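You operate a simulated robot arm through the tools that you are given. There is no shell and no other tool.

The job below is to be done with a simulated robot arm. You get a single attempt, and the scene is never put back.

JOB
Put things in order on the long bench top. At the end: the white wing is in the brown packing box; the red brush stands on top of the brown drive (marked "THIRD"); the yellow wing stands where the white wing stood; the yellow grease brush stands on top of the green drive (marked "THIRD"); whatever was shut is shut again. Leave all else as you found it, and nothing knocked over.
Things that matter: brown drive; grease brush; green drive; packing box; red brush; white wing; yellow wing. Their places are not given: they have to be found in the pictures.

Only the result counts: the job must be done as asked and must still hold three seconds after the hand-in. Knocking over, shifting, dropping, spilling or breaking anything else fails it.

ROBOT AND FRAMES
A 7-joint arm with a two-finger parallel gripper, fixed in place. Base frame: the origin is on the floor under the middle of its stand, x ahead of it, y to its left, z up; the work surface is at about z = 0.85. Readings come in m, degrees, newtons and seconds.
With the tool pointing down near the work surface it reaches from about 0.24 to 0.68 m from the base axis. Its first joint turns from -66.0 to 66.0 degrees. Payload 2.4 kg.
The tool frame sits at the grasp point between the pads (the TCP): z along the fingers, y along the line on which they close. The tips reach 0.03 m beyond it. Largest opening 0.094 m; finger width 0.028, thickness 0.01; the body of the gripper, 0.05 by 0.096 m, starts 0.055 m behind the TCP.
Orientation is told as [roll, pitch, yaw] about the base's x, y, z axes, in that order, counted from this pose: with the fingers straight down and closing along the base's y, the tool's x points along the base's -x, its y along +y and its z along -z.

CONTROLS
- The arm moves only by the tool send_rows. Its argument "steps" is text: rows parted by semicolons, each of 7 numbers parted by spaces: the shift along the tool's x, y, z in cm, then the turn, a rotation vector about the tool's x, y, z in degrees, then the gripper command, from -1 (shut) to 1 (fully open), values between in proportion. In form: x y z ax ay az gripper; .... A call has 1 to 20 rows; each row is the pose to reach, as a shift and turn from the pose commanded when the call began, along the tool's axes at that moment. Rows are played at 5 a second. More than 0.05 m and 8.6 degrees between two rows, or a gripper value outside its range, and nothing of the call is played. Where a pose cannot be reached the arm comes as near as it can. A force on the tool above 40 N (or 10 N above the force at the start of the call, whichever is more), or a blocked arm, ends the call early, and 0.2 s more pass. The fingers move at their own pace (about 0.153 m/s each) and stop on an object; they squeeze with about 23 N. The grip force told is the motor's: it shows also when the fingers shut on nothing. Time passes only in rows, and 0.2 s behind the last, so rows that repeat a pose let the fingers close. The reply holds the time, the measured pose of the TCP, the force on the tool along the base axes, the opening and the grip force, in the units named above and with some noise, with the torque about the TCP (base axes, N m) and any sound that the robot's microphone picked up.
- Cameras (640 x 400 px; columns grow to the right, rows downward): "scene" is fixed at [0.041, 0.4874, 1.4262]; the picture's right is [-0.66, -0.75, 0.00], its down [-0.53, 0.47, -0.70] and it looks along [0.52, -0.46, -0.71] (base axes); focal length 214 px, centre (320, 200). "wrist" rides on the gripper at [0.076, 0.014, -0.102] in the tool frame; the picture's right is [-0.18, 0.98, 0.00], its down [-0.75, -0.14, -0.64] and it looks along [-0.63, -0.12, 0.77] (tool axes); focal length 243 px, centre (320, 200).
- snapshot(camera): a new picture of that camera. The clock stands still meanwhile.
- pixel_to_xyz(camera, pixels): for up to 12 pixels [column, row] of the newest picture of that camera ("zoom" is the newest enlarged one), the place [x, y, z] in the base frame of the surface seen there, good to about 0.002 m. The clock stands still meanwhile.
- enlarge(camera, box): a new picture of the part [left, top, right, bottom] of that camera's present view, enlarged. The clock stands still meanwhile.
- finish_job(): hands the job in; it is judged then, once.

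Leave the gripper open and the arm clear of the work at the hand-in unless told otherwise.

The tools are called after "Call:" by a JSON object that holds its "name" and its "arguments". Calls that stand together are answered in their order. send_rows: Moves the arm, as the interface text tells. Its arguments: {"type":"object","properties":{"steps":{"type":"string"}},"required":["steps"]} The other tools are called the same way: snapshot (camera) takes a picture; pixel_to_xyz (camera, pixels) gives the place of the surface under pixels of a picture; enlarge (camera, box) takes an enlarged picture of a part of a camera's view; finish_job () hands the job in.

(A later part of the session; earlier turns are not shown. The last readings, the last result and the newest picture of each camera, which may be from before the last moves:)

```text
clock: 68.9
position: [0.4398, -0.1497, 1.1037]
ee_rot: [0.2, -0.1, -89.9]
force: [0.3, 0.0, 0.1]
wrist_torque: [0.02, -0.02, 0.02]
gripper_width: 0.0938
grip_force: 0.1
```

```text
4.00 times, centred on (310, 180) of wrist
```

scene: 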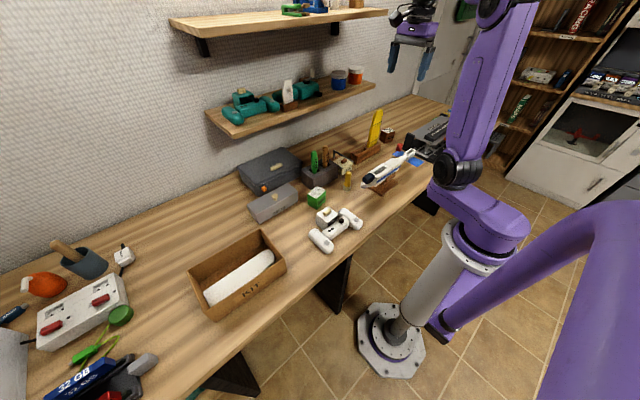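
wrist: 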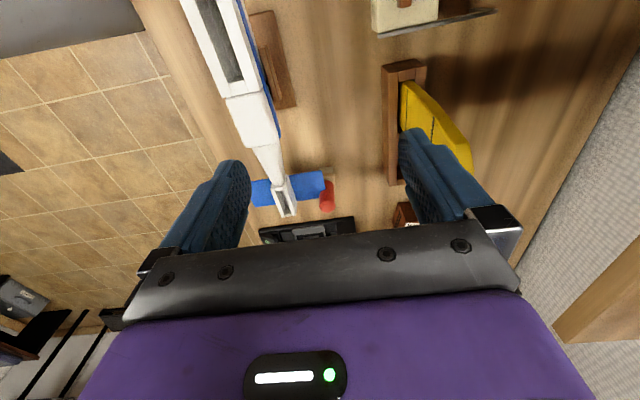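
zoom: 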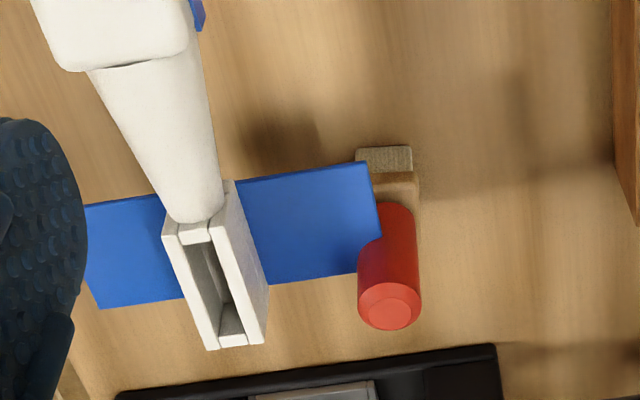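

Call:
{"name": "pixel_to_xyz", "arguments": {"camera": "zoom", "pixels": [[390, 310], [365, 300], [418, 300], [395, 230], [415, 230], [385, 225], [365, 165], [376, 235], [390, 160], [395, 190], [412, 185], [375, 185]]}}

Call:
{"name": "pixel_to_xyz", "arguments": {"camera": "zoom", "pixels": [[355, 270], [300, 220], [240, 185], [370, 265], [362, 285], [480, 350], [440, 380], [497, 347], [410, 150], [360, 150], [362, 215], [330, 272]]}}

```text
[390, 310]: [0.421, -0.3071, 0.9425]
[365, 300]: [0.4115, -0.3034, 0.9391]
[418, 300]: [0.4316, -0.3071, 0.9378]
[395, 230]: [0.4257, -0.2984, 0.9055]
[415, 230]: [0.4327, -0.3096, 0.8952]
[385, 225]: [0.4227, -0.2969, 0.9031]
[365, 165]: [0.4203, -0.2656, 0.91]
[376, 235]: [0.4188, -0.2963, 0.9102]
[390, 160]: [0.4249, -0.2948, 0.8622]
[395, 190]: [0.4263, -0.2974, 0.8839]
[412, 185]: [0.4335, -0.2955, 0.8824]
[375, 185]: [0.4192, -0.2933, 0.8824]
```

```text
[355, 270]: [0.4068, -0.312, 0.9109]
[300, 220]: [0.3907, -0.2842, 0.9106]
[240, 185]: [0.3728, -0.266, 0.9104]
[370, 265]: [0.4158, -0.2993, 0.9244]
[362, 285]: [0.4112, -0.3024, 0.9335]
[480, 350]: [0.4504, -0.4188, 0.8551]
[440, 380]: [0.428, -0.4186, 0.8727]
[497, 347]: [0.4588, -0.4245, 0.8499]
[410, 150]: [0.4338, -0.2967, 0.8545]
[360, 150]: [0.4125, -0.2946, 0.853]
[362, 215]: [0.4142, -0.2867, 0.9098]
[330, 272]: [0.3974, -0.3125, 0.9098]
```

The red brush measures about (0.422, −0.307), handle diameter ~20 mm, top 0.942, with the tail end tight against it. I'll turn yaw to 0 at height and test reaching the brown drive (r≈0.70) with an empty gripper.

Call:
{"name": "send_rows", "arguments": {"steps": "-1 0 -1 0 0 -8.2 1; -3 0 -2 0 0 -16.4 1; -5 0.1 -3 0 0 -24.6 1; -7 0.2 -4 0 0 -32.8 1; -9 0.3 -5 0 0 -41 1; -11 0.4 -5 0 0 -49.2 1; -13 0.5 -5 0 0 -57.4 1; -15 0.6 -5 0 0 -65.6 1; -17 0.8 -5 0 0 -73.8 1; -19 0.9 -5 0 0 -82 1; -20 1 -5 0 0 -90 1; -20 1 -5 0 0 -90 1; -20 1 -5 0 0 -90 1"}}

Call:
{"name": "snapshot", "arguments": {"camera": "wrist"}}

Call:
{"name": "snapshot", "arguments": {"camera": "scene"}}

```text
clock: 71.7
position: [0.4488, -0.3497, 1.1531]
ee_rot: [-0.1, 0.0, 0.2]
force: [0.6, -0.7, -0.2]
wrist_torque: [0.0, 0.03, 0.0]
gripper_width: 0.0942
grip_force: 0.1
```

```text
taken
```

wrist: 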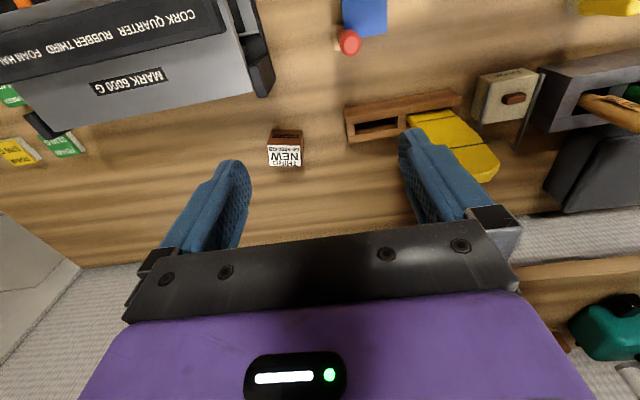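

```text
taken
```

scene: 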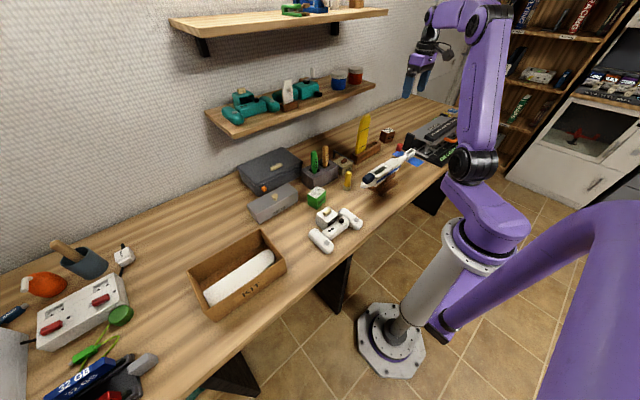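

I see the brown drive at (287,148). Enlarging and measuring its top.

Call:
{"name": "enlarge", "arguments": {"camera": "wrist", "box": [220, 0, 380, 190]}}

Call:
{"name": "pixel_to_xyz", "arguments": {"camera": "zoom", "pixels": [[205, 305], [265, 305], [205, 342], [268, 342], [235, 322], [210, 275], [262, 275], [235, 290], [105, 160], [120, 180], [75, 60], [95, 90]]}}

Call:
{"name": "pixel_to_xyz", "arguments": {"camera": "wrist", "pixels": [[349, 41], [340, 48], [356, 40], [265, 60], [250, 90], [240, 20], [260, 95], [230, 60]]}}

```text
2.11 times, centred on (300, 95) of wrist
```

zoom: 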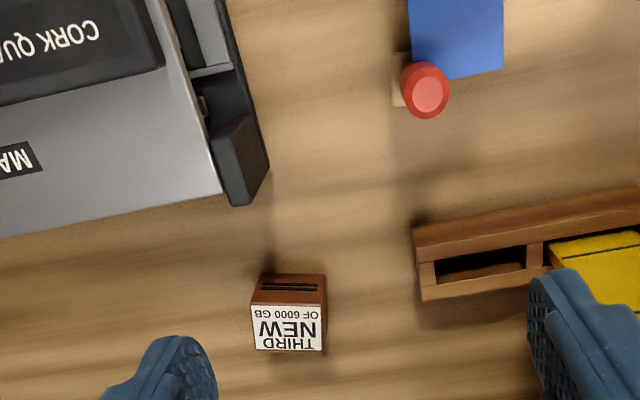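

```text
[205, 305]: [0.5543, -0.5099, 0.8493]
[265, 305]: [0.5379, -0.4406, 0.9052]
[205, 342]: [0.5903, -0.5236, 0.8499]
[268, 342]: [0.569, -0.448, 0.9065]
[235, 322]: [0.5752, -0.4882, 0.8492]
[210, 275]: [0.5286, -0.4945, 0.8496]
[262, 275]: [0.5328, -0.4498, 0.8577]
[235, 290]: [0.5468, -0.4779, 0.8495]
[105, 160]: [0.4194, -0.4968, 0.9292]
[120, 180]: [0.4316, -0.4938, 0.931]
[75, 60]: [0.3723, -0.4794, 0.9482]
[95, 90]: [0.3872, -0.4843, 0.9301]
```

```text
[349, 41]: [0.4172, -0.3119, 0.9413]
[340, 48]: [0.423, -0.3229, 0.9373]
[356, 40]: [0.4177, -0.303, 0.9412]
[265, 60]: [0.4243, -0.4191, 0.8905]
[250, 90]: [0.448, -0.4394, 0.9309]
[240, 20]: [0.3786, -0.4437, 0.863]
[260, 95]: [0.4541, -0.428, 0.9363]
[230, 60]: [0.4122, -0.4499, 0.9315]
```

Call:
{"name": "enlarge", "arguments": {"camera": "wrist", "box": [255, 120, 319, 180]}}

Call:
{"name": "pixel_to_xyz", "arguments": {"camera": "zoom", "pixels": [[210, 170], [440, 170], [225, 300], [430, 300], [320, 235], [325, 110], [225, 90], [425, 90], [250, 235], [400, 235]]}}

```text
6.67 times, centred on (287, 150) of wrist
```

zoom: 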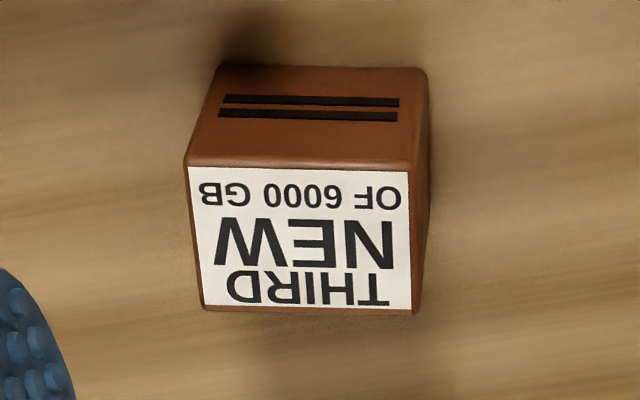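

```text
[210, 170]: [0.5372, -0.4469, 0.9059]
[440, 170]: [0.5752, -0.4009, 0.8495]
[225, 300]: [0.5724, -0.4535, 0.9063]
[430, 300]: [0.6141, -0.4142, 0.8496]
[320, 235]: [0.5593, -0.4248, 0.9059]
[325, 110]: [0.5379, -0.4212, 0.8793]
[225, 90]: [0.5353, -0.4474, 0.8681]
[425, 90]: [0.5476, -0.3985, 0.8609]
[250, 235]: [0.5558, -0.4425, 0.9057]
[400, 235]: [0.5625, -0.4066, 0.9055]
```

The drive's top centre is about (0.557, −0.430), z 0.906. Testing reach there at z≈1.08 with an empty gripper.

Call:
{"name": "send_rows", "arguments": {"steps": "-2.2 -1.6 1 0 0 0 1; -4.3 -3.2 2.5 0 0 0 1; -6.5 -4.8 4 0 0 0 1; -8.6 -6.4 5.5 0 0 0 1; -10.8 -8 7 0 0 0 1; -10.8 -8 7 0 0 0 1; -10.8 -8 7 0 0 0 1"}}

Call:
{"name": "snapshot", "arguments": {"camera": "scene"}}

```text
clock: 73.3
position: [0.5275, -0.4068, 1.1038]
ee_rot: [-0.1, -0.1, 0.0]
force: [-0.9, 0.4, 0.4]
wrist_torque: [0.04, 0.02, -0.05]
gripper_width: 0.0939
grip_force: 0.1
out of reach, approached as far as the arm can: row 4, 5, 6, 7
```

```text
taken
```

scene: 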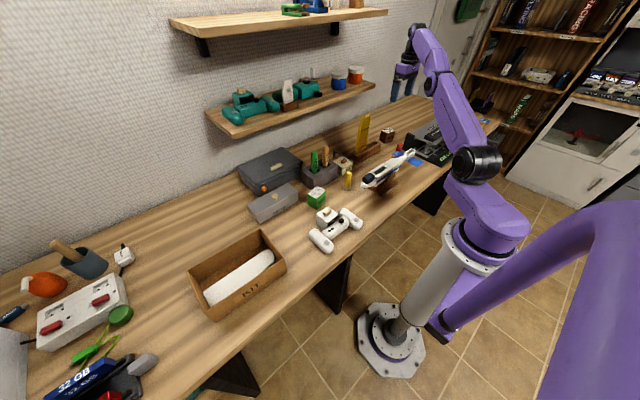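

With a vertical tool the reach ends at r≈0.666, so I need to tilt the fingers outward for this brush. I'll back off, turn yaw to −37° (radial), tilt ~25° outward, and test the reach again.

Call:
{"name": "send_rows", "arguments": {"steps": "3 2 -1 0 0 0 1; 6 4 -3 0 0 0 1; 9 6 -5 0 0 0 1; 10.8 8 -7 0 0 0 1; 10.8 8 -7 0 0 0 1"}}

```text
clock: 74.5
position: [0.494, -0.3691, 1.1823]
ee_rot: [0.0, 0.0, 0.0]
force: [1.1, 0.3, -0.2]
wrist_torque: [-0.04, 0.0, -0.01]
gripper_width: 0.0938
grip_force: 0.1
out of reach, approached as far as the arm can: row 1, 2, 3, 4, 5
```

Call:
{"name": "send_rows", "arguments": {"steps": "0 0 0 0 0 0 1; 0 0 0 0 0 0 1"}}

Call:
{"name": "snapshot", "arguments": {"camera": "scene"}}

```text
clock: 75.1
position: [0.4947, -0.369, 1.1807]
ee_rot: [0.0, 0.0, -0.1]
force: [0.4, -1.4, 0.1]
wrist_torque: [-0.02, 0.01, -0.03]
gripper_width: 0.0938
grip_force: 0.1
```

```text
taken
```

scene: 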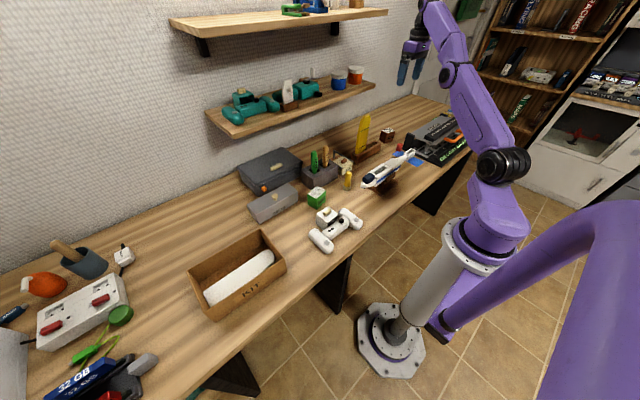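

The arm is nearly straight here. Pulling back inward toward the base in small steps.

Call:
{"name": "send_rows", "arguments": {"steps": "2 1.2 0 0 0 0 1; 4 2.4 0 0 0 0 1; 6 3.6 0 0 0 0 1; 8 4.8 0 0 0 0 1; 8 4.8 0 0 0 0 1"}}

Call:
{"name": "snapshot", "arguments": {"camera": "scene"}}

```text
clock: 76.5
position: [0.4339, -0.3321, 1.217]
ee_rot: [-3.5, -6.1, 0.2]
force: [0.5, 0.2, 0.5]
wrist_torque: [-0.01, -0.01, 0.01]
gripper_width: 0.0941
grip_force: 0.1
out of reach, approached as far as the arm can: row 1, 2, 3
stopped in row 5: the arm was blocked; the commanded pose is now the measured one
```

```text
taken
```

scene: 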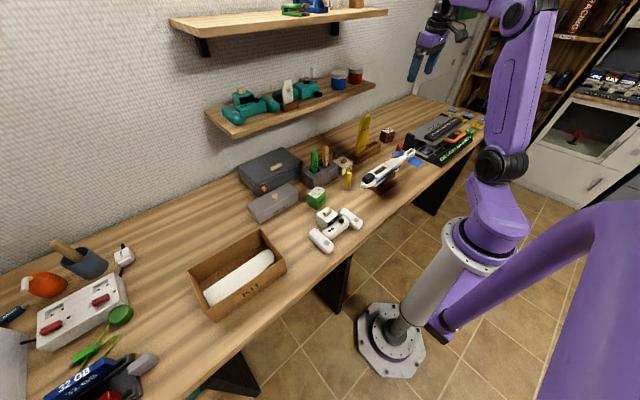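

The arm reports "blocked" while unfolding, in free air. I'll check that it now responds, pulling further back and squaring the orientation.

Call:
{"name": "send_rows", "arguments": {"steps": "0 0 0 0 0 0 1; 1 0.5 0 0 0 0 1; 2 1 0 0 0 0 1; 2 1 0 0 0 0 1"}}

Call:
{"name": "snapshot", "arguments": {"camera": "scene"}}

```text
clock: 77.5
position: [0.4147, -0.3225, 1.2127]
ee_rot: [-3.5, -5.9, 0.3]
force: [0.3, 0.5, -0.5]
wrist_torque: [-0.02, 0.02, 0.01]
gripper_width: 0.0941
grip_force: 0.1
```

```text
taken
```

scene: 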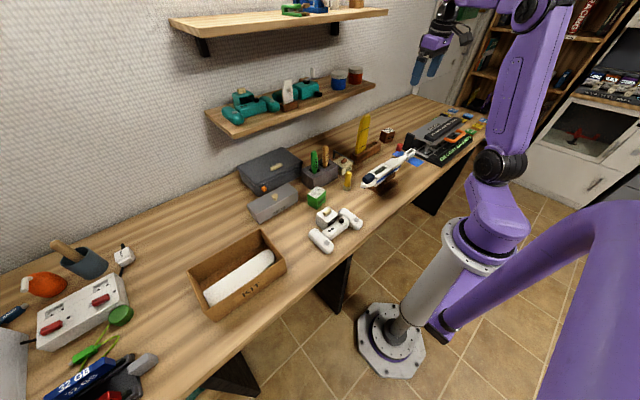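

Responsive again. Squaring the orientation first.

Call:
{"name": "send_rows", "arguments": {"steps": "0 0 0 -1.7 3 0 1; 0 0 0 -3.5 5.9 -0.3 1; 0 0 0 -3.5 5.9 -0.3 1"}}

```text
clock: 78.3
position: [0.4153, -0.3214, 1.2134]
ee_rot: [-0.1, 0.1, 0.4]
force: [0.4, -0.3, 0.3]
wrist_torque: [-0.01, 0.01, 0.01]
gripper_width: 0.0939
grip_force: 0.0
```

Now yaw to −37°.

Call:
{"name": "send_rows", "arguments": {"steps": "0 0 0 0 0 7 1; 0 0 0 0 0 14 1; 0 0 0 0 0 21 1; 0 0 0 0 0 28 1; 0 0 0 0 0 34 1; 0 0 0 0 0 37.4 1; 0 0 0 0 0 37.4 1"}}

Call:
{"name": "send_rows", "arguments": {"steps": "0 0 1 0 -5 0 1; 0 0 2 0 -10 0 1; 0 0 3 0 -15 0 1; 0 0 4 0 -20 0 1; 0 0 5 0 -25 0 1; 0 0 5 0 -25 0 1; 0 0 5 0 -25 0 1"}}

Call:
{"name": "snapshot", "arguments": {"camera": "scene"}}

Call:
{"name": "snapshot", "arguments": {"camera": "wrist"}}

```text
clock: 79.9
position: [0.4142, -0.3214, 1.2138]
ee_rot: [0.0, 0.0, -37.2]
force: [0.0, -1.1, 0.9]
wrist_torque: [0.01, 0.02, -0.02]
gripper_width: 0.094
grip_force: 0.1
```

```text
clock: 81.5
position: [0.4146, -0.3221, 1.1633]
ee_rot: [0.0, -25.1, -37.0]
force: [0.2, -1.3, 0.9]
wrist_torque: [-0.01, 0.0, 0.01]
gripper_width: 0.094
grip_force: 0.0
```

```text
taken
```

scene: 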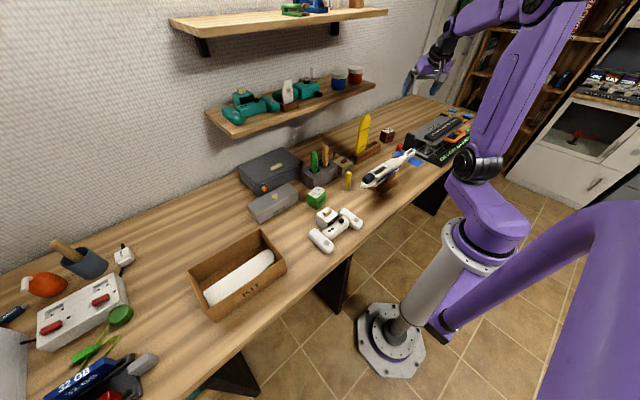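

```text
taken
```

wrist: 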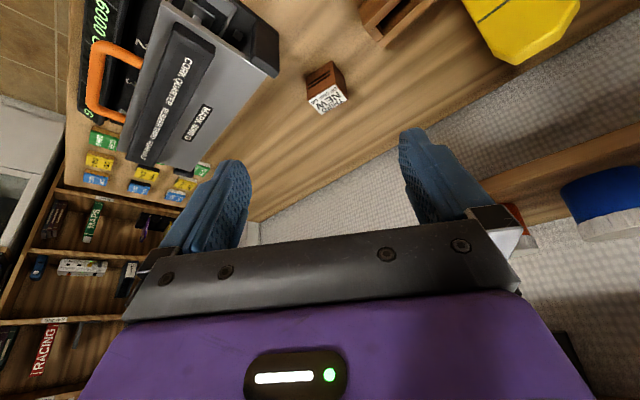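

Tilted pose achieved. Testing the reach to above the drive: (0.557, −0.430, ~1.06).

Call:
{"name": "send_rows", "arguments": {"steps": "-2 0 2.8 0 0 0 1; -4 0 5.6 0 0 0 1; -6 0 8.5 0 0 0 1; -8 0 11.3 0 0 0 1; -10 0 14.1 0 0 0 1; -11.85 0 16.9 0 0 0 1; -11.85 0 16.9 0 0 0 1; -11.85 0 16.9 0 0 0 1"}}

Call:
{"name": "snapshot", "arguments": {"camera": "wrist"}}

Call:
{"name": "snapshot", "arguments": {"camera": "scene"}}

```text
clock: 83.3
position: [0.5592, -0.4295, 1.0613]
ee_rot: [0.0, -25.0, -37.1]
force: [0.1, 0.1, -0.3]
wrist_torque: [0.02, 0.02, 0.04]
gripper_width: 0.0942
grip_force: 0.2
```

```text
taken
```

wrist: 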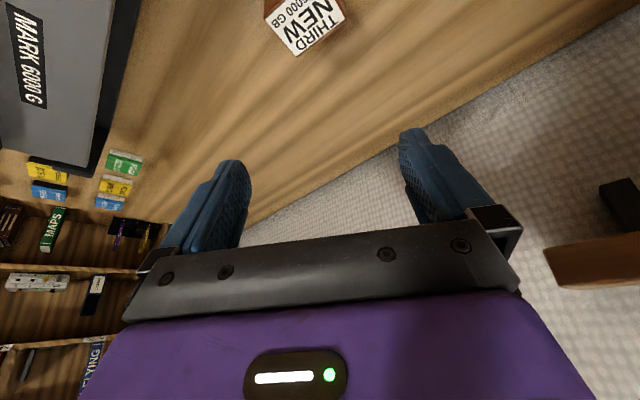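

```text
taken
```

scene: 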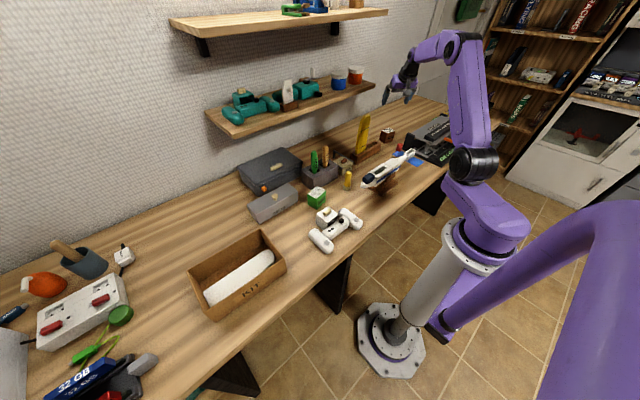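

Reached with the 25° tilt. Measuring the drive top again from here.

Call:
{"name": "enlarge", "arguments": {"camera": "wrist", "box": [255, 0, 355, 60]}}

Call:
{"name": "pixel_to_xyz", "arguments": {"camera": "wrist", "pixels": [[268, 13], [298, 53], [342, 17], [305, 25], [290, 30], [320, 30], [305, 10], [315, 5], [330, 15], [280, 15]]}}

```text
6.40 times, centred on (305, 30) of wrist
```

zoom: 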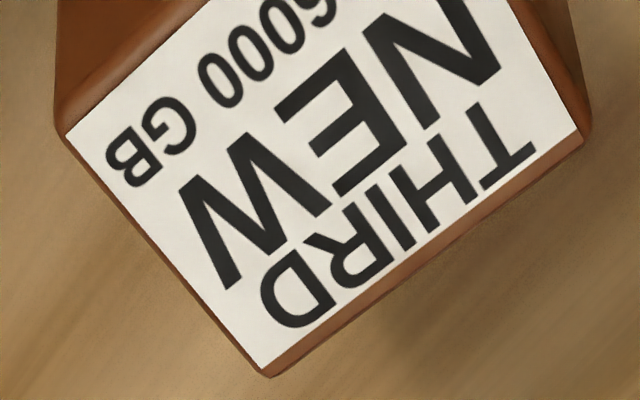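

```text
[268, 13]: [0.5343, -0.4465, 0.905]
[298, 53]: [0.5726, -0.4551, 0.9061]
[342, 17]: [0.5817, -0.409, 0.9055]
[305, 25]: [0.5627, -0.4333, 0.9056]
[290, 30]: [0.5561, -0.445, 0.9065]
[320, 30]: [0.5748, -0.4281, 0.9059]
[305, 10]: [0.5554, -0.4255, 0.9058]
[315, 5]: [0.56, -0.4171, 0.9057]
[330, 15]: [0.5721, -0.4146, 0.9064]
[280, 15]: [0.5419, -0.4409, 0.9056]
```

Drive top: corners give centre (0.558, −0.428), about 40×48 mm. Now moving back to above the red brush at (0.422, −0.307, ~1.06) with the same tilt, gripper half open.

Call:
{"name": "send_rows", "arguments": {"steps": "2.7 0.2 -1.6 0 0 0 1; 5.5 0.5 -3 0 0 0 0.5; 8.3 0.8 -4.3 0 0 0 0.1; 11 1 -5.5 0 0 0 0.1; 13.8 1.3 -6.6 0 0 0 0.1; 16.6 1.53 -7.75 0 0 0 0.1; 16.6 1.53 -7.75 0 0 0 0.1; 16.6 1.53 -7.75 0 0 0 0.1"}}

Call:
{"name": "snapshot", "arguments": {"camera": "wrist"}}

Call:
{"name": "enlarge", "arguments": {"camera": "scene", "box": [350, 80, 450, 180]}}

```text
clock: 85.1
position: [0.4208, -0.3082, 1.0613]
ee_rot: [0.1, -25.0, -37.1]
force: [-0.5, -0.7, -1.0]
wrist_torque: [-0.02, -0.01, -0.01]
gripper_width: 0.0514
grip_force: 0.1
```

```text
taken
```

wrist: 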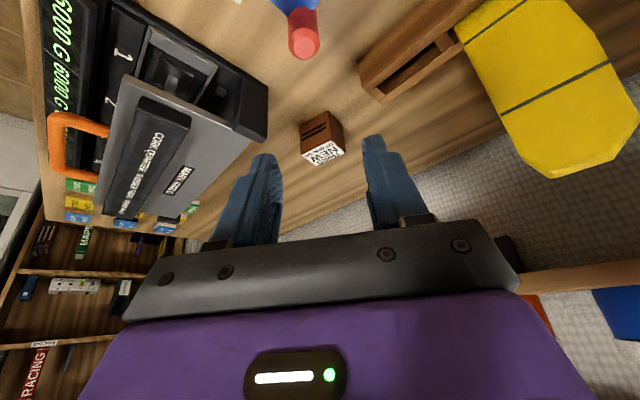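

```text
4.00 times, centred on (400, 130) of scene
```

zoom: 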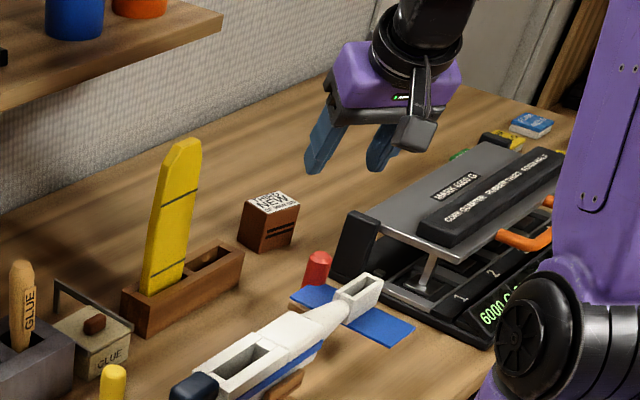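

Measuring the brush top from this viewpoint for alignment.

Call:
{"name": "enlarge", "arguments": {"camera": "wrist", "box": [270, 0, 340, 70]}}

Call:
{"name": "pixel_to_xyz", "arguments": {"camera": "zoom", "pixels": [[305, 255], [270, 225], [335, 225], [305, 285], [300, 215], [250, 180], [340, 180], [295, 120], [265, 120], [320, 120]]}}

```text
5.71 times, centred on (305, 35) of wrist
```

zoom: 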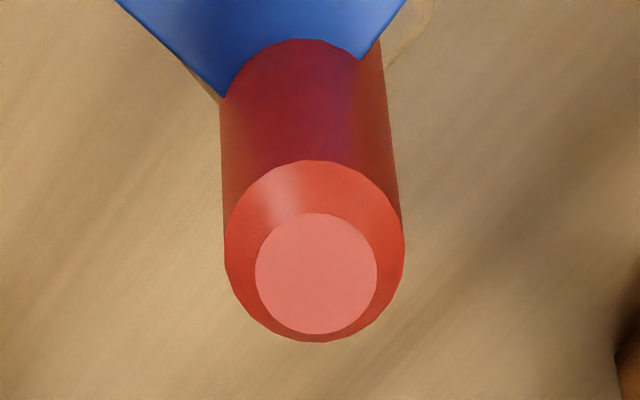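

```text
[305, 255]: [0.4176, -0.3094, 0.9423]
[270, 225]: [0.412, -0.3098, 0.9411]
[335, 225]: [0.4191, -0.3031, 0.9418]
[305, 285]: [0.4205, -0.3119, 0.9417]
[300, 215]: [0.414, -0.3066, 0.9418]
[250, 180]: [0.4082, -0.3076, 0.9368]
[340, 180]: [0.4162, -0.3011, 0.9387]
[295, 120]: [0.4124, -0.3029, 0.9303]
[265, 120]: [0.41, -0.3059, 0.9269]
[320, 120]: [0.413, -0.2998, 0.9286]
```

The tail's corner visibly cuts into the handle, so I must pull the brush outward before raising it. TCP is well aligned; descending vertically to z≈0.932.

Call:
{"name": "send_rows", "arguments": {"steps": "1.3 0 2.8 0 0 0 0.1; 2.6 0 5.6 0 0 0 0.1; 3.8 0 8.2 0 0 0 0.1; 4.7 0 10.1 0 0 0 0.1; 5.45 0 11.7 0 0 0 0.1; 5.45 0 11.7 0 0 0 0.1; 5.45 0 11.7 0 0 0 0.1"}}

Call:
{"name": "snapshot", "arguments": {"camera": "wrist"}}

Call:
{"name": "enlarge", "arguments": {"camera": "scene", "box": [350, 90, 450, 190]}}

```text
clock: 86.7
position: [0.421, -0.3084, 0.9328]
ee_rot: [0.0, -25.0, -37.1]
force: [-0.1, -0.6, 0.5]
wrist_torque: [-0.02, 0.0, -0.01]
gripper_width: 0.0515
grip_force: 0.0
```

```text
taken
```

wrist: 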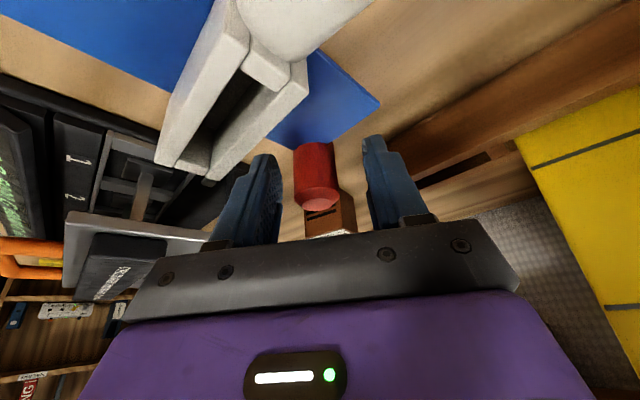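

```text
4.00 times, centred on (400, 140) of scene
```

zoom: 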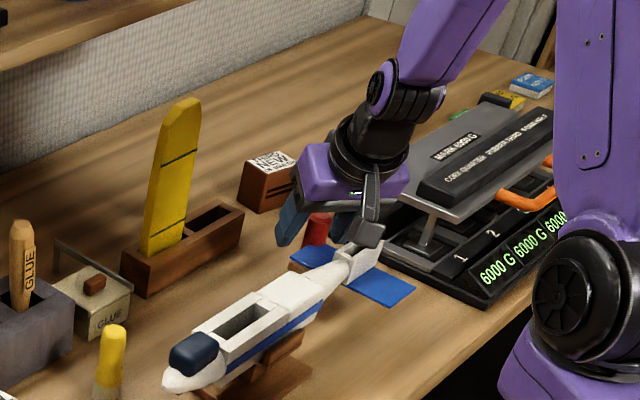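

The handle is centred between the fingers, with no contact. Closing.

Call:
{"name": "send_rows", "arguments": {"steps": "0 0 0 0 0 0 -0.2; 0 0 0 0 0 0 -0.4; 0 0 0 0 0 0 -0.5; 0 0 0 0 0 0 -1; 0 0 0 0 0 0 -1; 0 0 0 0 0 0 -1"}}

Call:
{"name": "snapshot", "arguments": {"camera": "wrist"}}

```text
clock: 88.1
position: [0.4203, -0.3084, 0.9326]
ee_rot: [0.1, -25.0, -37.1]
force: [0.2, 0.0, 2.6]
wrist_torque: [0.13, -0.03, -0.02]
gripper_width: 0.0229
grip_force: 22.9
```

```text
taken
```

wrist: 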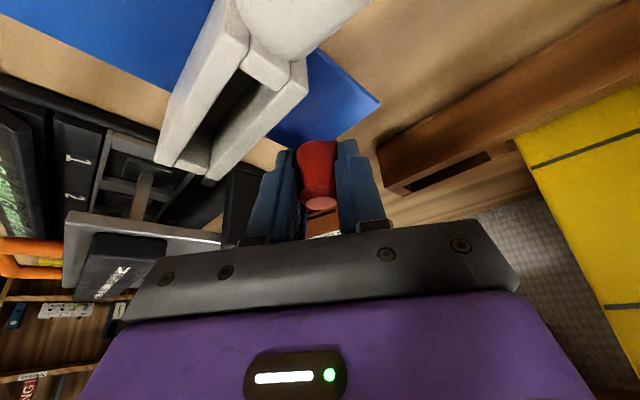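

Held at 22.9 mm. Lifting 2 mm and drawing the brush outward (away from the tail corner) 4 cm.

Call:
{"name": "send_rows", "arguments": {"steps": "-0.085 0 -0.18 0 0 0 -1; -0.54 0 0.03 0 0 0 -1; -0.99 0 0.24 0 0 0 -1; -1.94 0 0.57 0 0 0 -1; -2.85 0 1 0 0 0 -1; -3.75 0 1.42 0 0 0 -1; -3.75 0 1.42 0 0 0 -1"}}

Call:
{"name": "enlarge", "arguments": {"camera": "scene", "box": [350, 90, 450, 190]}}

Call:
{"name": "snapshot", "arguments": {"camera": "wrist"}}

```text
clock: 89.7
position: [0.4524, -0.3323, 0.9327]
ee_rot: [0.0, -25.0, -37.1]
force: [-0.4, -0.8, -0.4]
wrist_torque: [0.0, 0.05, 0.01]
gripper_width: 0.0229
grip_force: 22.7
```

```text
4.00 times, centred on (400, 140) of scene
```

zoom: 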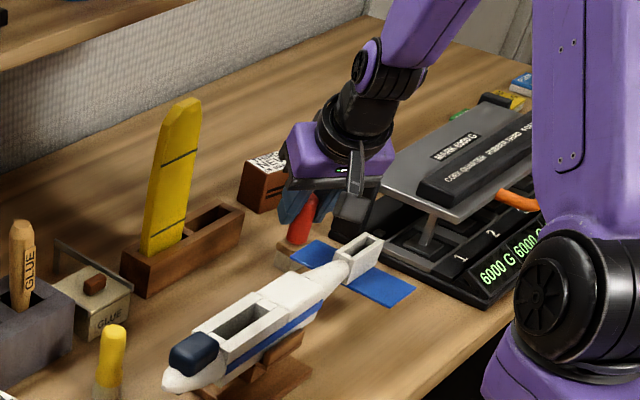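

```text
taken
```

wrist: 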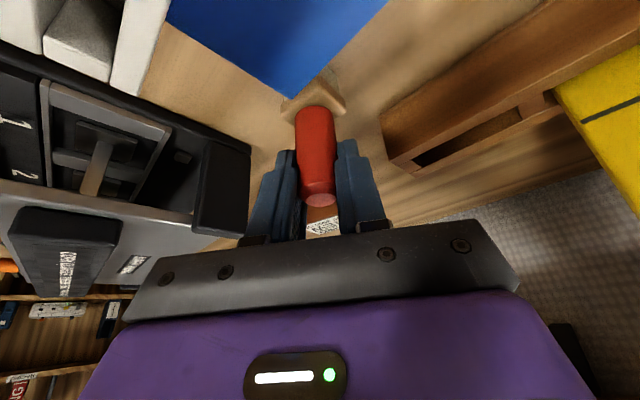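

The brush's base dragged and it has tilted in the grip (base lagging toward the plane). The plane looks unmoved. Measuring the brush's lean.

Call:
{"name": "pixel_to_xyz", "arguments": {"camera": "wrist", "pixels": [[320, 199], [314, 140], [313, 115], [312, 95], [298, 105], [330, 90], [322, 80], [287, 110], [340, 108], [305, 180], [292, 90], [332, 180]]}}

Call:
{"name": "enlarge", "arguments": {"camera": "wrist", "box": [250, 50, 390, 220]}}

Call:
{"name": "enlarge", "arguments": {"camera": "scene", "box": [360, 120, 410, 170]}}

```text
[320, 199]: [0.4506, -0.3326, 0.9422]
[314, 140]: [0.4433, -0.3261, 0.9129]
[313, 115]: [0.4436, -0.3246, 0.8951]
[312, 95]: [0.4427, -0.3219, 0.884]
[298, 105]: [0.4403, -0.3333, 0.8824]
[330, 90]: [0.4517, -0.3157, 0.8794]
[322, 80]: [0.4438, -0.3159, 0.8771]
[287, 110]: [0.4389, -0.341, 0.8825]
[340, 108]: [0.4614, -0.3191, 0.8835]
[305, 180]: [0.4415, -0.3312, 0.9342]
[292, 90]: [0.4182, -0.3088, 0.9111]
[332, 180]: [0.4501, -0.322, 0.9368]
```

```text
2.35 times, centred on (320, 135) of wrist
```

zoom: 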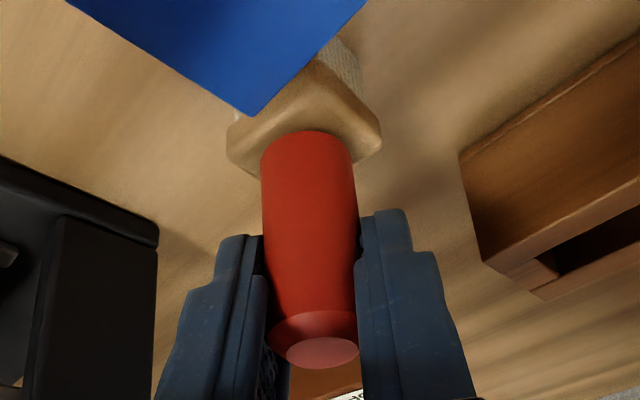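

```text
8.00 times, centred on (385, 145) of scene
```

zoom: 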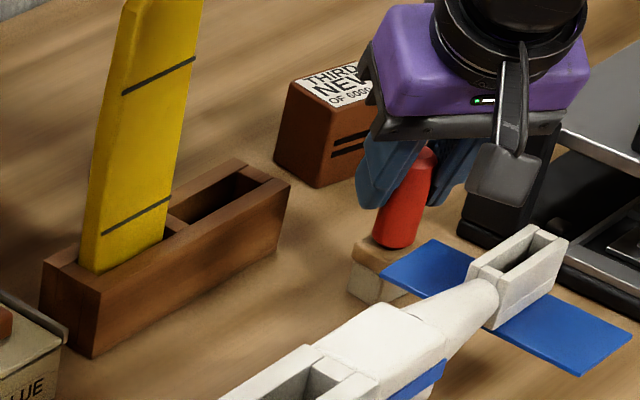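

Accounting for perspective, the measured points show the brush is actually vertical (handle centre (0.452, −0.332) at both heights). Good. Lifting 7.5 cm, then moving outward over the brown drive.

Call:
{"name": "send_rows", "arguments": {"steps": "-0.53 0 -1.13 0 0 0 -1; -1.06 0 -2.27 0 0 0 -1; -2.11 0 -4.53 0 0 0 -1; -3.17 0 -6.8 0 0 0 -1; -5.44 -0.2 -5.74 0 0 0 -1; -7.7 -0.45 -4.69 0 0 0 -1; -9.97 -0.7 -3.63 0 0 0 -1; -12.23 -0.9 -2.57 0 0 0 -1; -14.5 -1.15 -1.52 0 0 0 -1; -16.04 -1.29 -0.8 0 0 0 -1; -16.04 -1.29 -0.8 0 0 0 -1; -16.04 -1.29 -0.8 0 0 0 -1"}}

Call:
{"name": "enlarge", "arguments": {"camera": "scene", "box": [350, 80, 430, 170]}}

Call:
{"name": "snapshot", "arguments": {"camera": "wrist"}}

```text
clock: 92.3
position: [0.5573, -0.4291, 1.0124]
ee_rot: [0.1, -25.0, -37.0]
force: [-0.2, -0.3, -1.3]
wrist_torque: [-0.02, 0.0, -0.02]
gripper_width: 0.0228
grip_force: 22.9
```

```text
4.44 times, centred on (390, 125) of scene
```

zoom: 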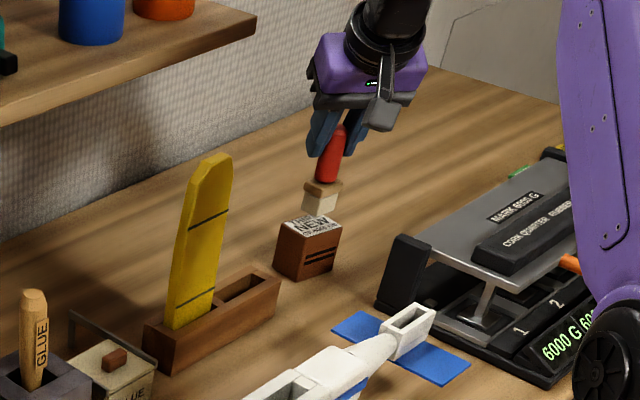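

```text
taken
```

wrist: 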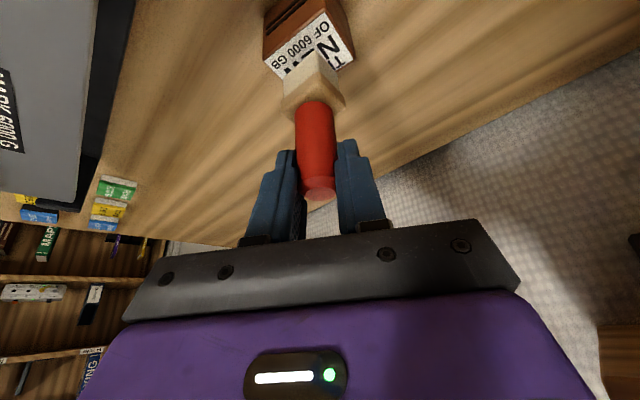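

Brush is above the drive. Measuring the brush base and tilt before lowering.

Call:
{"name": "pixel_to_xyz", "arguments": {"camera": "zoom", "pixels": [[306, 210], [320, 215], [335, 207], [325, 200], [322, 187], [330, 165], [338, 130], [307, 185], [342, 183], [283, 225], [340, 235], [312, 225]]}}

Call:
{"name": "pixel_to_xyz", "arguments": {"camera": "wrist", "pixels": [[320, 195], [314, 140], [314, 112], [285, 108], [343, 103], [308, 75], [290, 85], [332, 80], [316, 58]]}}

```text
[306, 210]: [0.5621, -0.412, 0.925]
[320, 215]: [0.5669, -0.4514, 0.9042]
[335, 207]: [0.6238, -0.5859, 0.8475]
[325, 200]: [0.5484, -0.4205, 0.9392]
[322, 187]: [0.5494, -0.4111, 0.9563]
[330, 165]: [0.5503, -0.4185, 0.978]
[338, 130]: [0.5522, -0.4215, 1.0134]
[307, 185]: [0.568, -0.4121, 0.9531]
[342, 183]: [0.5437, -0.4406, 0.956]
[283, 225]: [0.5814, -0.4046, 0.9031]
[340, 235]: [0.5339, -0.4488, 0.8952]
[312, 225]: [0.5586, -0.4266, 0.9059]
```

```text
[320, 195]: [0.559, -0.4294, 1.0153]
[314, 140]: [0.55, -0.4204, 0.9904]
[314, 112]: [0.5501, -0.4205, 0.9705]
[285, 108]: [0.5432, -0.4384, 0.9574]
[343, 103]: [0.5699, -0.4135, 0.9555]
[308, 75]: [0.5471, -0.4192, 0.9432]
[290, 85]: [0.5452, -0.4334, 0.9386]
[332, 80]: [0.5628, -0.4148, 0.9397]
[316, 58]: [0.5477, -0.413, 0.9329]
```

Brush base centre is (0.5566, −0.426), right over the drive centre. Lowering 1.8 cm, then in small steps to contact.

Call:
{"name": "send_rows", "arguments": {"steps": "0.25 0 0.54 0 0 0 -1; 0.51 0 1.09 0 0 0 -1; 0.76 0 1.63 0 0 0 -1; 0.76 0 1.63 0 0 0 -1"}}

Call:
{"name": "send_rows", "arguments": {"steps": "0.08 0 0.18 0 0 0 -1; 0.13 0 0.27 0 0 0 -1; 0.13 0 0.27 0 0 0 -1"}}

Call:
{"name": "enlarge", "arguments": {"camera": "scene", "box": [360, 90, 420, 150]}}

```text
clock: 93.3
position: [0.5585, -0.4286, 0.9941]
ee_rot: [0.0, -25.2, -37.2]
force: [-0.7, 1.3, 9.8]
wrist_torque: [0.33, 0.08, 0.05]
gripper_width: 0.0229
grip_force: 22.8
```

```text
clock: 94.1
position: [0.5581, -0.4282, 0.991]
ee_rot: [0.0, -25.3, -37.1]
force: [4.7, -1.5, 16.6]
wrist_torque: [0.11, -0.5, 0.03]
gripper_width: 0.0229
grip_force: 22.8
```

```text
6.67 times, centred on (390, 120) of scene
```

zoom: 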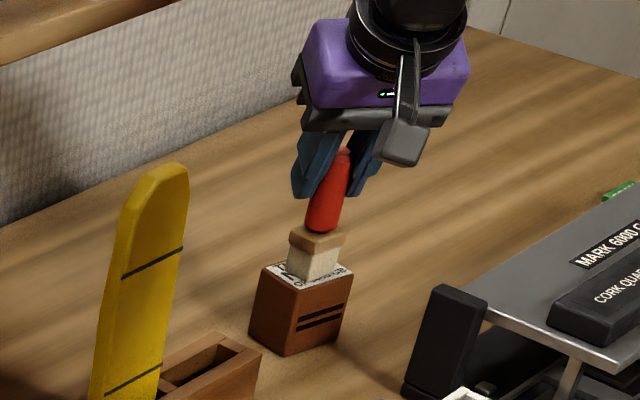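

Contact is at about 10–17 N now: pressed slightly too far. Easing up ~4 mm to relieve the load.

Call:
{"name": "send_rows", "arguments": {"steps": "-0.08 0 -0.18 0 0 0 -1; -0.17 0 -0.36 0 0 0 -1; -0.17 0 -0.36 0 0 0 -1"}}

```text
clock: 94.9
position: [0.5572, -0.4264, 0.9912]
ee_rot: [0.1, -24.7, -37.2]
force: [0.1, -0.2, -0.4]
wrist_torque: [-0.04, -0.01, -0.04]
gripper_width: 0.0229
grip_force: 22.9
```

Force is near zero. Checking brush uprightness and seat before releasing.

Call:
{"name": "snapshot", "arguments": {"camera": "wrist"}}

Call:
{"name": "pixel_to_xyz", "arguments": {"camera": "wrist", "pixels": [[320, 195], [314, 140], [314, 115], [285, 108], [343, 103], [308, 80], [292, 85], [332, 80], [316, 60], [300, 60]]}}

Call:
{"name": "enlarge", "arguments": {"camera": "wrist", "box": [240, 0, 400, 220]}}

```text
taken
```

wrist: 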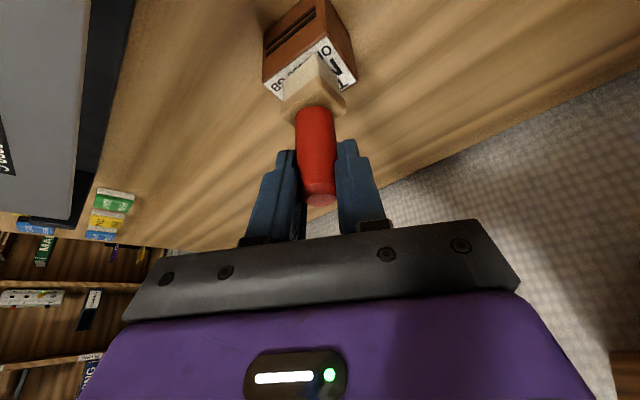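

```text
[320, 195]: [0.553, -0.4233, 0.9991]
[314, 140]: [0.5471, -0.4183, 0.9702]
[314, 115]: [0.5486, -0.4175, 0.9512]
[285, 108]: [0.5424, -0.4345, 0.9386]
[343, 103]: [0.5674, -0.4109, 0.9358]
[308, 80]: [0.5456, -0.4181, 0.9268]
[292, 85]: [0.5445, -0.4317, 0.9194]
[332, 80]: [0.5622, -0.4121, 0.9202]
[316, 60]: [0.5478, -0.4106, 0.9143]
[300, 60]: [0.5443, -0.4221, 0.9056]
```

```text
1.82 times, centred on (320, 110) of wrist
```

zoom: 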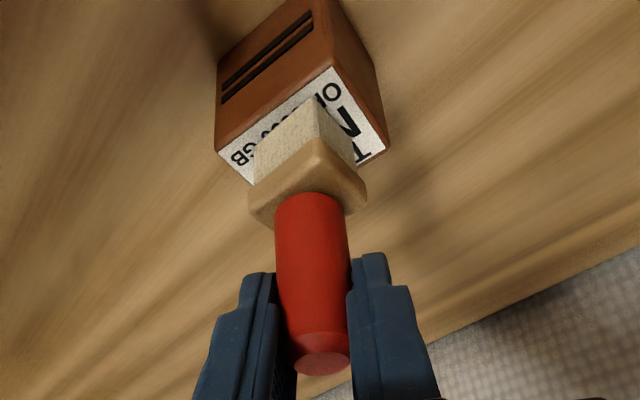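

The brush is upright and on the drive's top with a good margin. Opening slowly.

Call:
{"name": "send_rows", "arguments": {"steps": "0 0 0 0 0 0 -0.48; 0 0 0 0 0 0 -0.42; 0 0 0 0 0 0 -0.35; 0 0 0 0 0 0 -0.2; 0 0 0 0 0 0 0; 0 0 0 0 0 0 0.2; 0 0 0 0 0 0 0.2"}}

Call:
{"name": "snapshot", "arguments": {"camera": "wrist"}}

Call:
{"name": "enlarge", "arguments": {"camera": "scene", "box": [360, 90, 420, 150]}}

```text
clock: 96.5
position: [0.5568, -0.4285, 0.9938]
ee_rot: [-0.1, -25.0, -37.1]
force: [-0.2, 0.2, -0.2]
wrist_torque: [0.01, -0.01, -0.01]
gripper_width: 0.0564
grip_force: 0.1
```

```text
taken
```

wrist: 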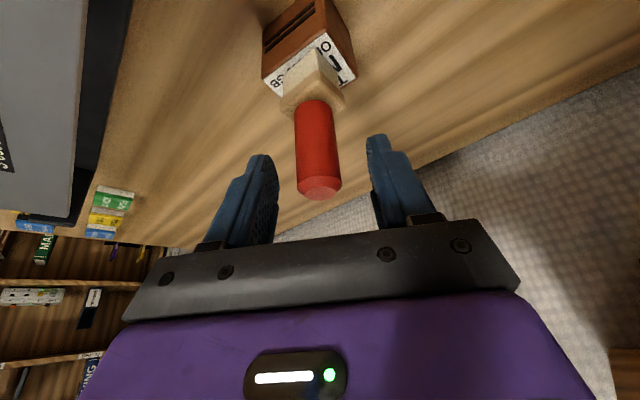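

```text
6.67 times, centred on (390, 120) of scene
```

zoom: 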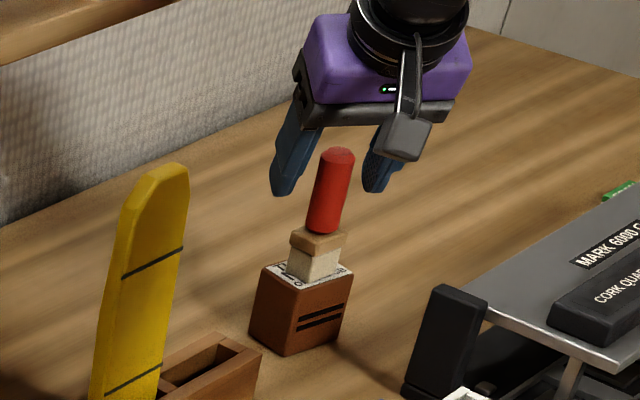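

The brush stands on the brown drive. Backing straight up, then inward.

Call:
{"name": "send_rows", "arguments": {"steps": "-0.42 0 -0.91 0 0 0 0.2; -1.27 0 -2.72 0 0 0 0.2; -2.54 0 -5.44 0 0 0 0.2; -3.8 0 -8.16 0 0 0 0.2; -5.07 0 -10.9 0 0 0 0.2; -3.3 0 -11.7 0 0 0 0.2; 0.3 0 -13.4 0 0 0 0.2; 3.9 0 -15.1 0 0 0 0.2; 7.6 0 -16.8 0 0 0 0.2; 7.6 0 -16.8 0 0 0 0.2"}}

Call:
{"name": "snapshot", "arguments": {"camera": "scene"}}

Call:
{"name": "enlarge", "arguments": {"camera": "scene", "box": [340, 100, 440, 190]}}

```text
clock: 98.7
position: [0.446, -0.3445, 1.1136]
ee_rot: [0.0, -25.1, -37.1]
force: [0.2, -0.4, 0.3]
wrist_torque: [0.0, 0.04, -0.01]
gripper_width: 0.0562
grip_force: 0.0
```

```text
taken
```

scene: 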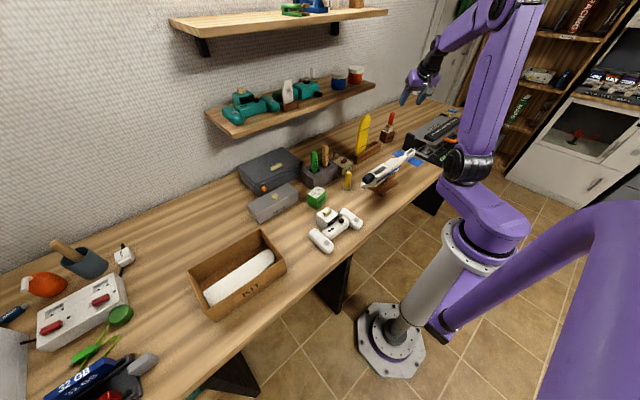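

```text
4.44 times, centred on (390, 145) of scene
```

zoom: 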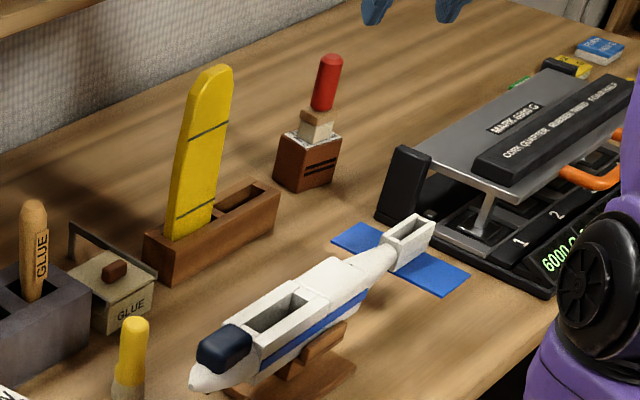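

Red brush stands on the brown drive and the plane looks in place. Un-tilting the tool to vertical.

Call:
{"name": "send_rows", "arguments": {"steps": "0 0 -0.5 0 6 0 0.2; 0 0 -1 0 12 0 0.2; 0 0 -1.5 0 18 0 0.2; 0 0 -2 0 25 0 0.2; 0 0 -2 0 25 0 0.2"}}

```text
clock: 99.9
position: [0.4383, -0.339, 1.1323]
ee_rot: [0.0, 0.0, -37.1]
force: [0.5, 0.1, 0.0]
wrist_torque: [0.01, 0.0, 0.0]
gripper_width: 0.0563
grip_force: 0.0
```

Now travelling to a viewpoint for the grease brush and green drive, yaw back to 0.

Call:
{"name": "send_rows", "arguments": {"steps": "3.25 2.22 0.2 0 0 -3.4 0.2; 6.5 4.45 0.5 0 0 -6.8 0.2; 9.75 6.67 0.8 0 0 -10.2 0.2; 13 8.9 1.1 0 0 -13.6 0.2; 16.2 11.1 1.4 0 0 -17 0.2; 19.5 13.3 1.7 0 0 -20.4 0.2; 22.7 15.6 2 0 0 -23.8 0.2; 26 17.8 2.3 0 0 -27.2 0.2; 29.2 20 2.6 0 0 -30.6 0.2; 32.5 22.2 2.8 0 0 -34 0.2; 35.7 24.45 3 0 0 -37.1 0.2; 35.7 24.45 3 0 0 -37.1 0.2; 35.7 24.45 3 0 0 -37.1 0.2"}}

Call:
{"name": "snapshot", "arguments": {"camera": "wrist"}}

Call:
{"name": "snapshot", "arguments": {"camera": "scene"}}

```text
clock: 102.7
position: [0.2991, 0.0717, 1.0993]
ee_rot: [0.1, 0.0, 0.0]
force: [0.2, 0.2, 0.1]
wrist_torque: [-0.01, 0.0, -0.02]
gripper_width: 0.0563
grip_force: 0.1
```

```text
taken
```

wrist: 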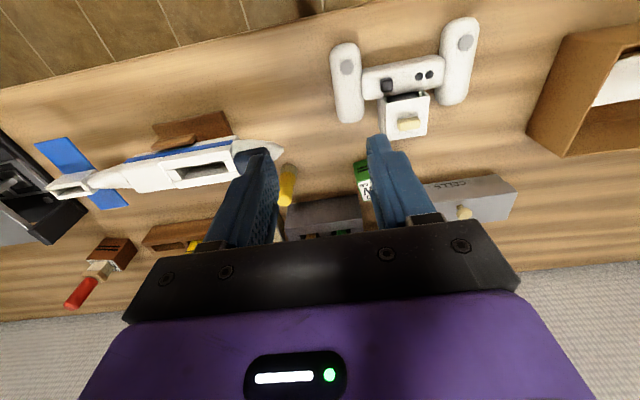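

```text
taken
```

scene: 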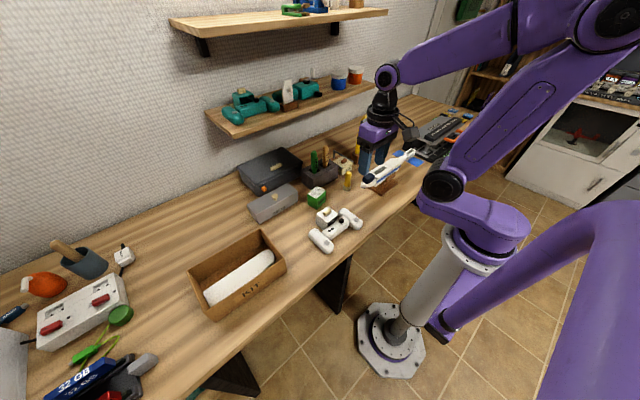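

I'll open the fingers for a better view and enlarge the brush and the green drive.

Call:
{"name": "send_rows", "arguments": {"steps": "0 0 -1.5 0 0 0 1; 0 0 -3 0 0 0 1; 0 0 -3 0 0 0 1"}}

Call:
{"name": "enlarge", "arguments": {"camera": "wrist", "box": [240, 130, 400, 230]}}

Call:
{"name": "pixel_to_xyz", "arguments": {"camera": "zoom", "pixels": [[190, 280], [185, 200], [170, 250], [210, 250], [200, 170], [480, 160], [530, 150], [480, 230], [535, 215], [505, 190], [475, 120], [520, 115]]}}

```text
clock: 103.5
position: [0.3015, 0.073, 1.1295]
ee_rot: [0.0, 0.0, 0.1]
force: [-0.1, 0.2, 0.0]
wrist_torque: [-0.02, 0.01, 0.04]
gripper_width: 0.094
grip_force: 0.0
```

```text
4.00 times, centred on (320, 180) of wrist
```

zoom: 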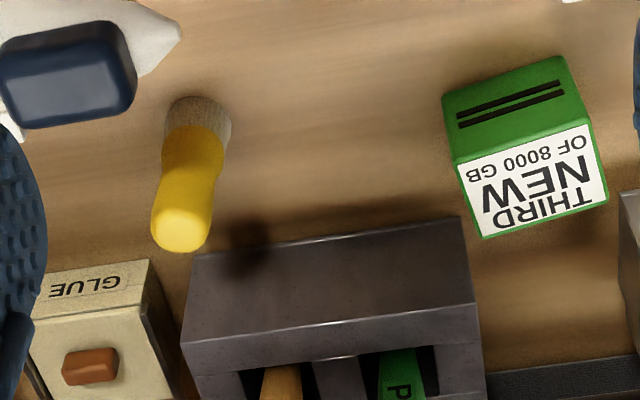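

```text
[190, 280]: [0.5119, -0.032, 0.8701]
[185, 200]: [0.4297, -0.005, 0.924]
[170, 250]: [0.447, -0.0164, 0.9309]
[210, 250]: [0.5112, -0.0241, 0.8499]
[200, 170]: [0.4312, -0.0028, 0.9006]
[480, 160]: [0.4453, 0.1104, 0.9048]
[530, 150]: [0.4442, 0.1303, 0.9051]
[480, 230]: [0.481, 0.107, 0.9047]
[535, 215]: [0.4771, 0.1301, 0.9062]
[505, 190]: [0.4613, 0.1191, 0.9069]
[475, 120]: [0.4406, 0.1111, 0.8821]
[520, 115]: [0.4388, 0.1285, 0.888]
```

Call:
{"name": "pixel_to_xyz", "arguments": {"camera": "zoom", "pixels": [[458, 163], [585, 128], [604, 200], [484, 235], [530, 182], [182, 230], [160, 225], [205, 225], [182, 240], [165, 190], [212, 190], [225, 120]]}}

Call:
{"name": "enlarge", "arguments": {"camera": "wrist", "box": [265, 150, 315, 200]}}

Call:
{"name": "pixel_to_xyz", "arguments": {"camera": "zoom", "pixels": [[292, 255], [245, 240], [330, 240], [290, 270], [250, 160], [360, 160], [340, 60], [250, 40], [300, 20], [300, 70]]}}

```text
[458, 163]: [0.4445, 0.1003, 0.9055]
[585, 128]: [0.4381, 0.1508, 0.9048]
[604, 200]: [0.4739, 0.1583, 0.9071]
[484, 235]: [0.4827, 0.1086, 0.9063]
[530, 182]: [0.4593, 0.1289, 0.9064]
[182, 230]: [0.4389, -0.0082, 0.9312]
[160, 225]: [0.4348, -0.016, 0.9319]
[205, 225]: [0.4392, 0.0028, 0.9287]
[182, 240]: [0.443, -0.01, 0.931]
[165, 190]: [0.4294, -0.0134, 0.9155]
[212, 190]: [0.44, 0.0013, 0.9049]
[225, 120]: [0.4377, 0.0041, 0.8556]
```

```text
8.00 times, centred on (290, 175) of wrist
```

zoom: 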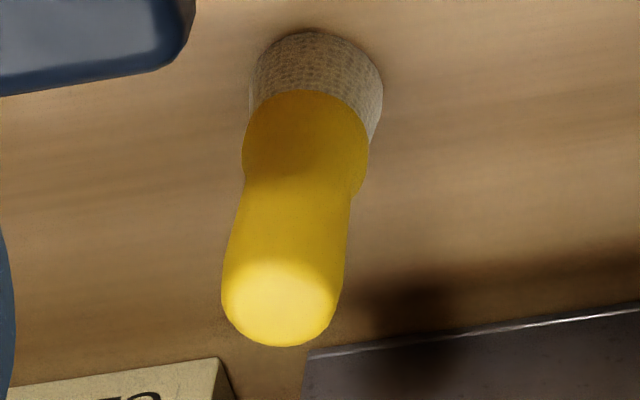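

```text
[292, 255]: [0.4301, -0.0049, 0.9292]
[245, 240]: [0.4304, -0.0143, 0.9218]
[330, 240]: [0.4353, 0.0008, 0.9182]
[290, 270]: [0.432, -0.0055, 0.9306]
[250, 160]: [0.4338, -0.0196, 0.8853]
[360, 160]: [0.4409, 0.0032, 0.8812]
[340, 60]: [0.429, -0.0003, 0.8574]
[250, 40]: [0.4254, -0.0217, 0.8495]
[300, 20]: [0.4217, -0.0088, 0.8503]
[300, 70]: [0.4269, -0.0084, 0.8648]
```

Grease brush centre is about (0.4385, −0.007), top 0.931. Green drive top centre is (0.460, 0.1295), z 0.906. Moving above the grease brush with the gripper half open.

Call:
{"name": "send_rows", "arguments": {"steps": "-2.7 -1.6 1.5 0 0 0 0.1; -5.5 -3.2 3 0 0 0 0.1; -8.2 -4.8 4.6 0 0 0 0.1; -11 -6.4 6.3 0 0 0 0.1; -13.7 -8 8 0 0 0 0.1; -13.7 -8 8 0 0 0 0.1; -13.7 -8 8 0 0 0 0.1"}}

Call:
{"name": "snapshot", "arguments": {"camera": "wrist"}}

Call:
{"name": "enlarge", "arguments": {"camera": "scene", "box": [290, 120, 400, 220]}}

```text
clock: 105.1
position: [0.4413, -0.0084, 1.0513]
ee_rot: [0.1, 0.0, 0.0]
force: [0.4, -0.5, 0.3]
wrist_torque: [-0.01, -0.01, -0.01]
gripper_width: 0.0519
grip_force: 0.1
```

```text
taken
```

wrist: 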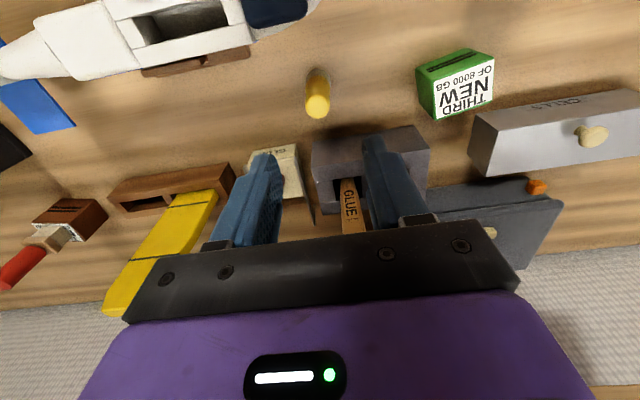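

```text
4.00 times, centred on (345, 170) of scene
```

zoom: 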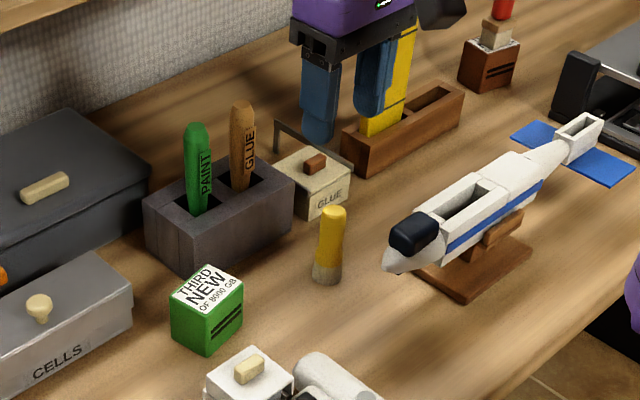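

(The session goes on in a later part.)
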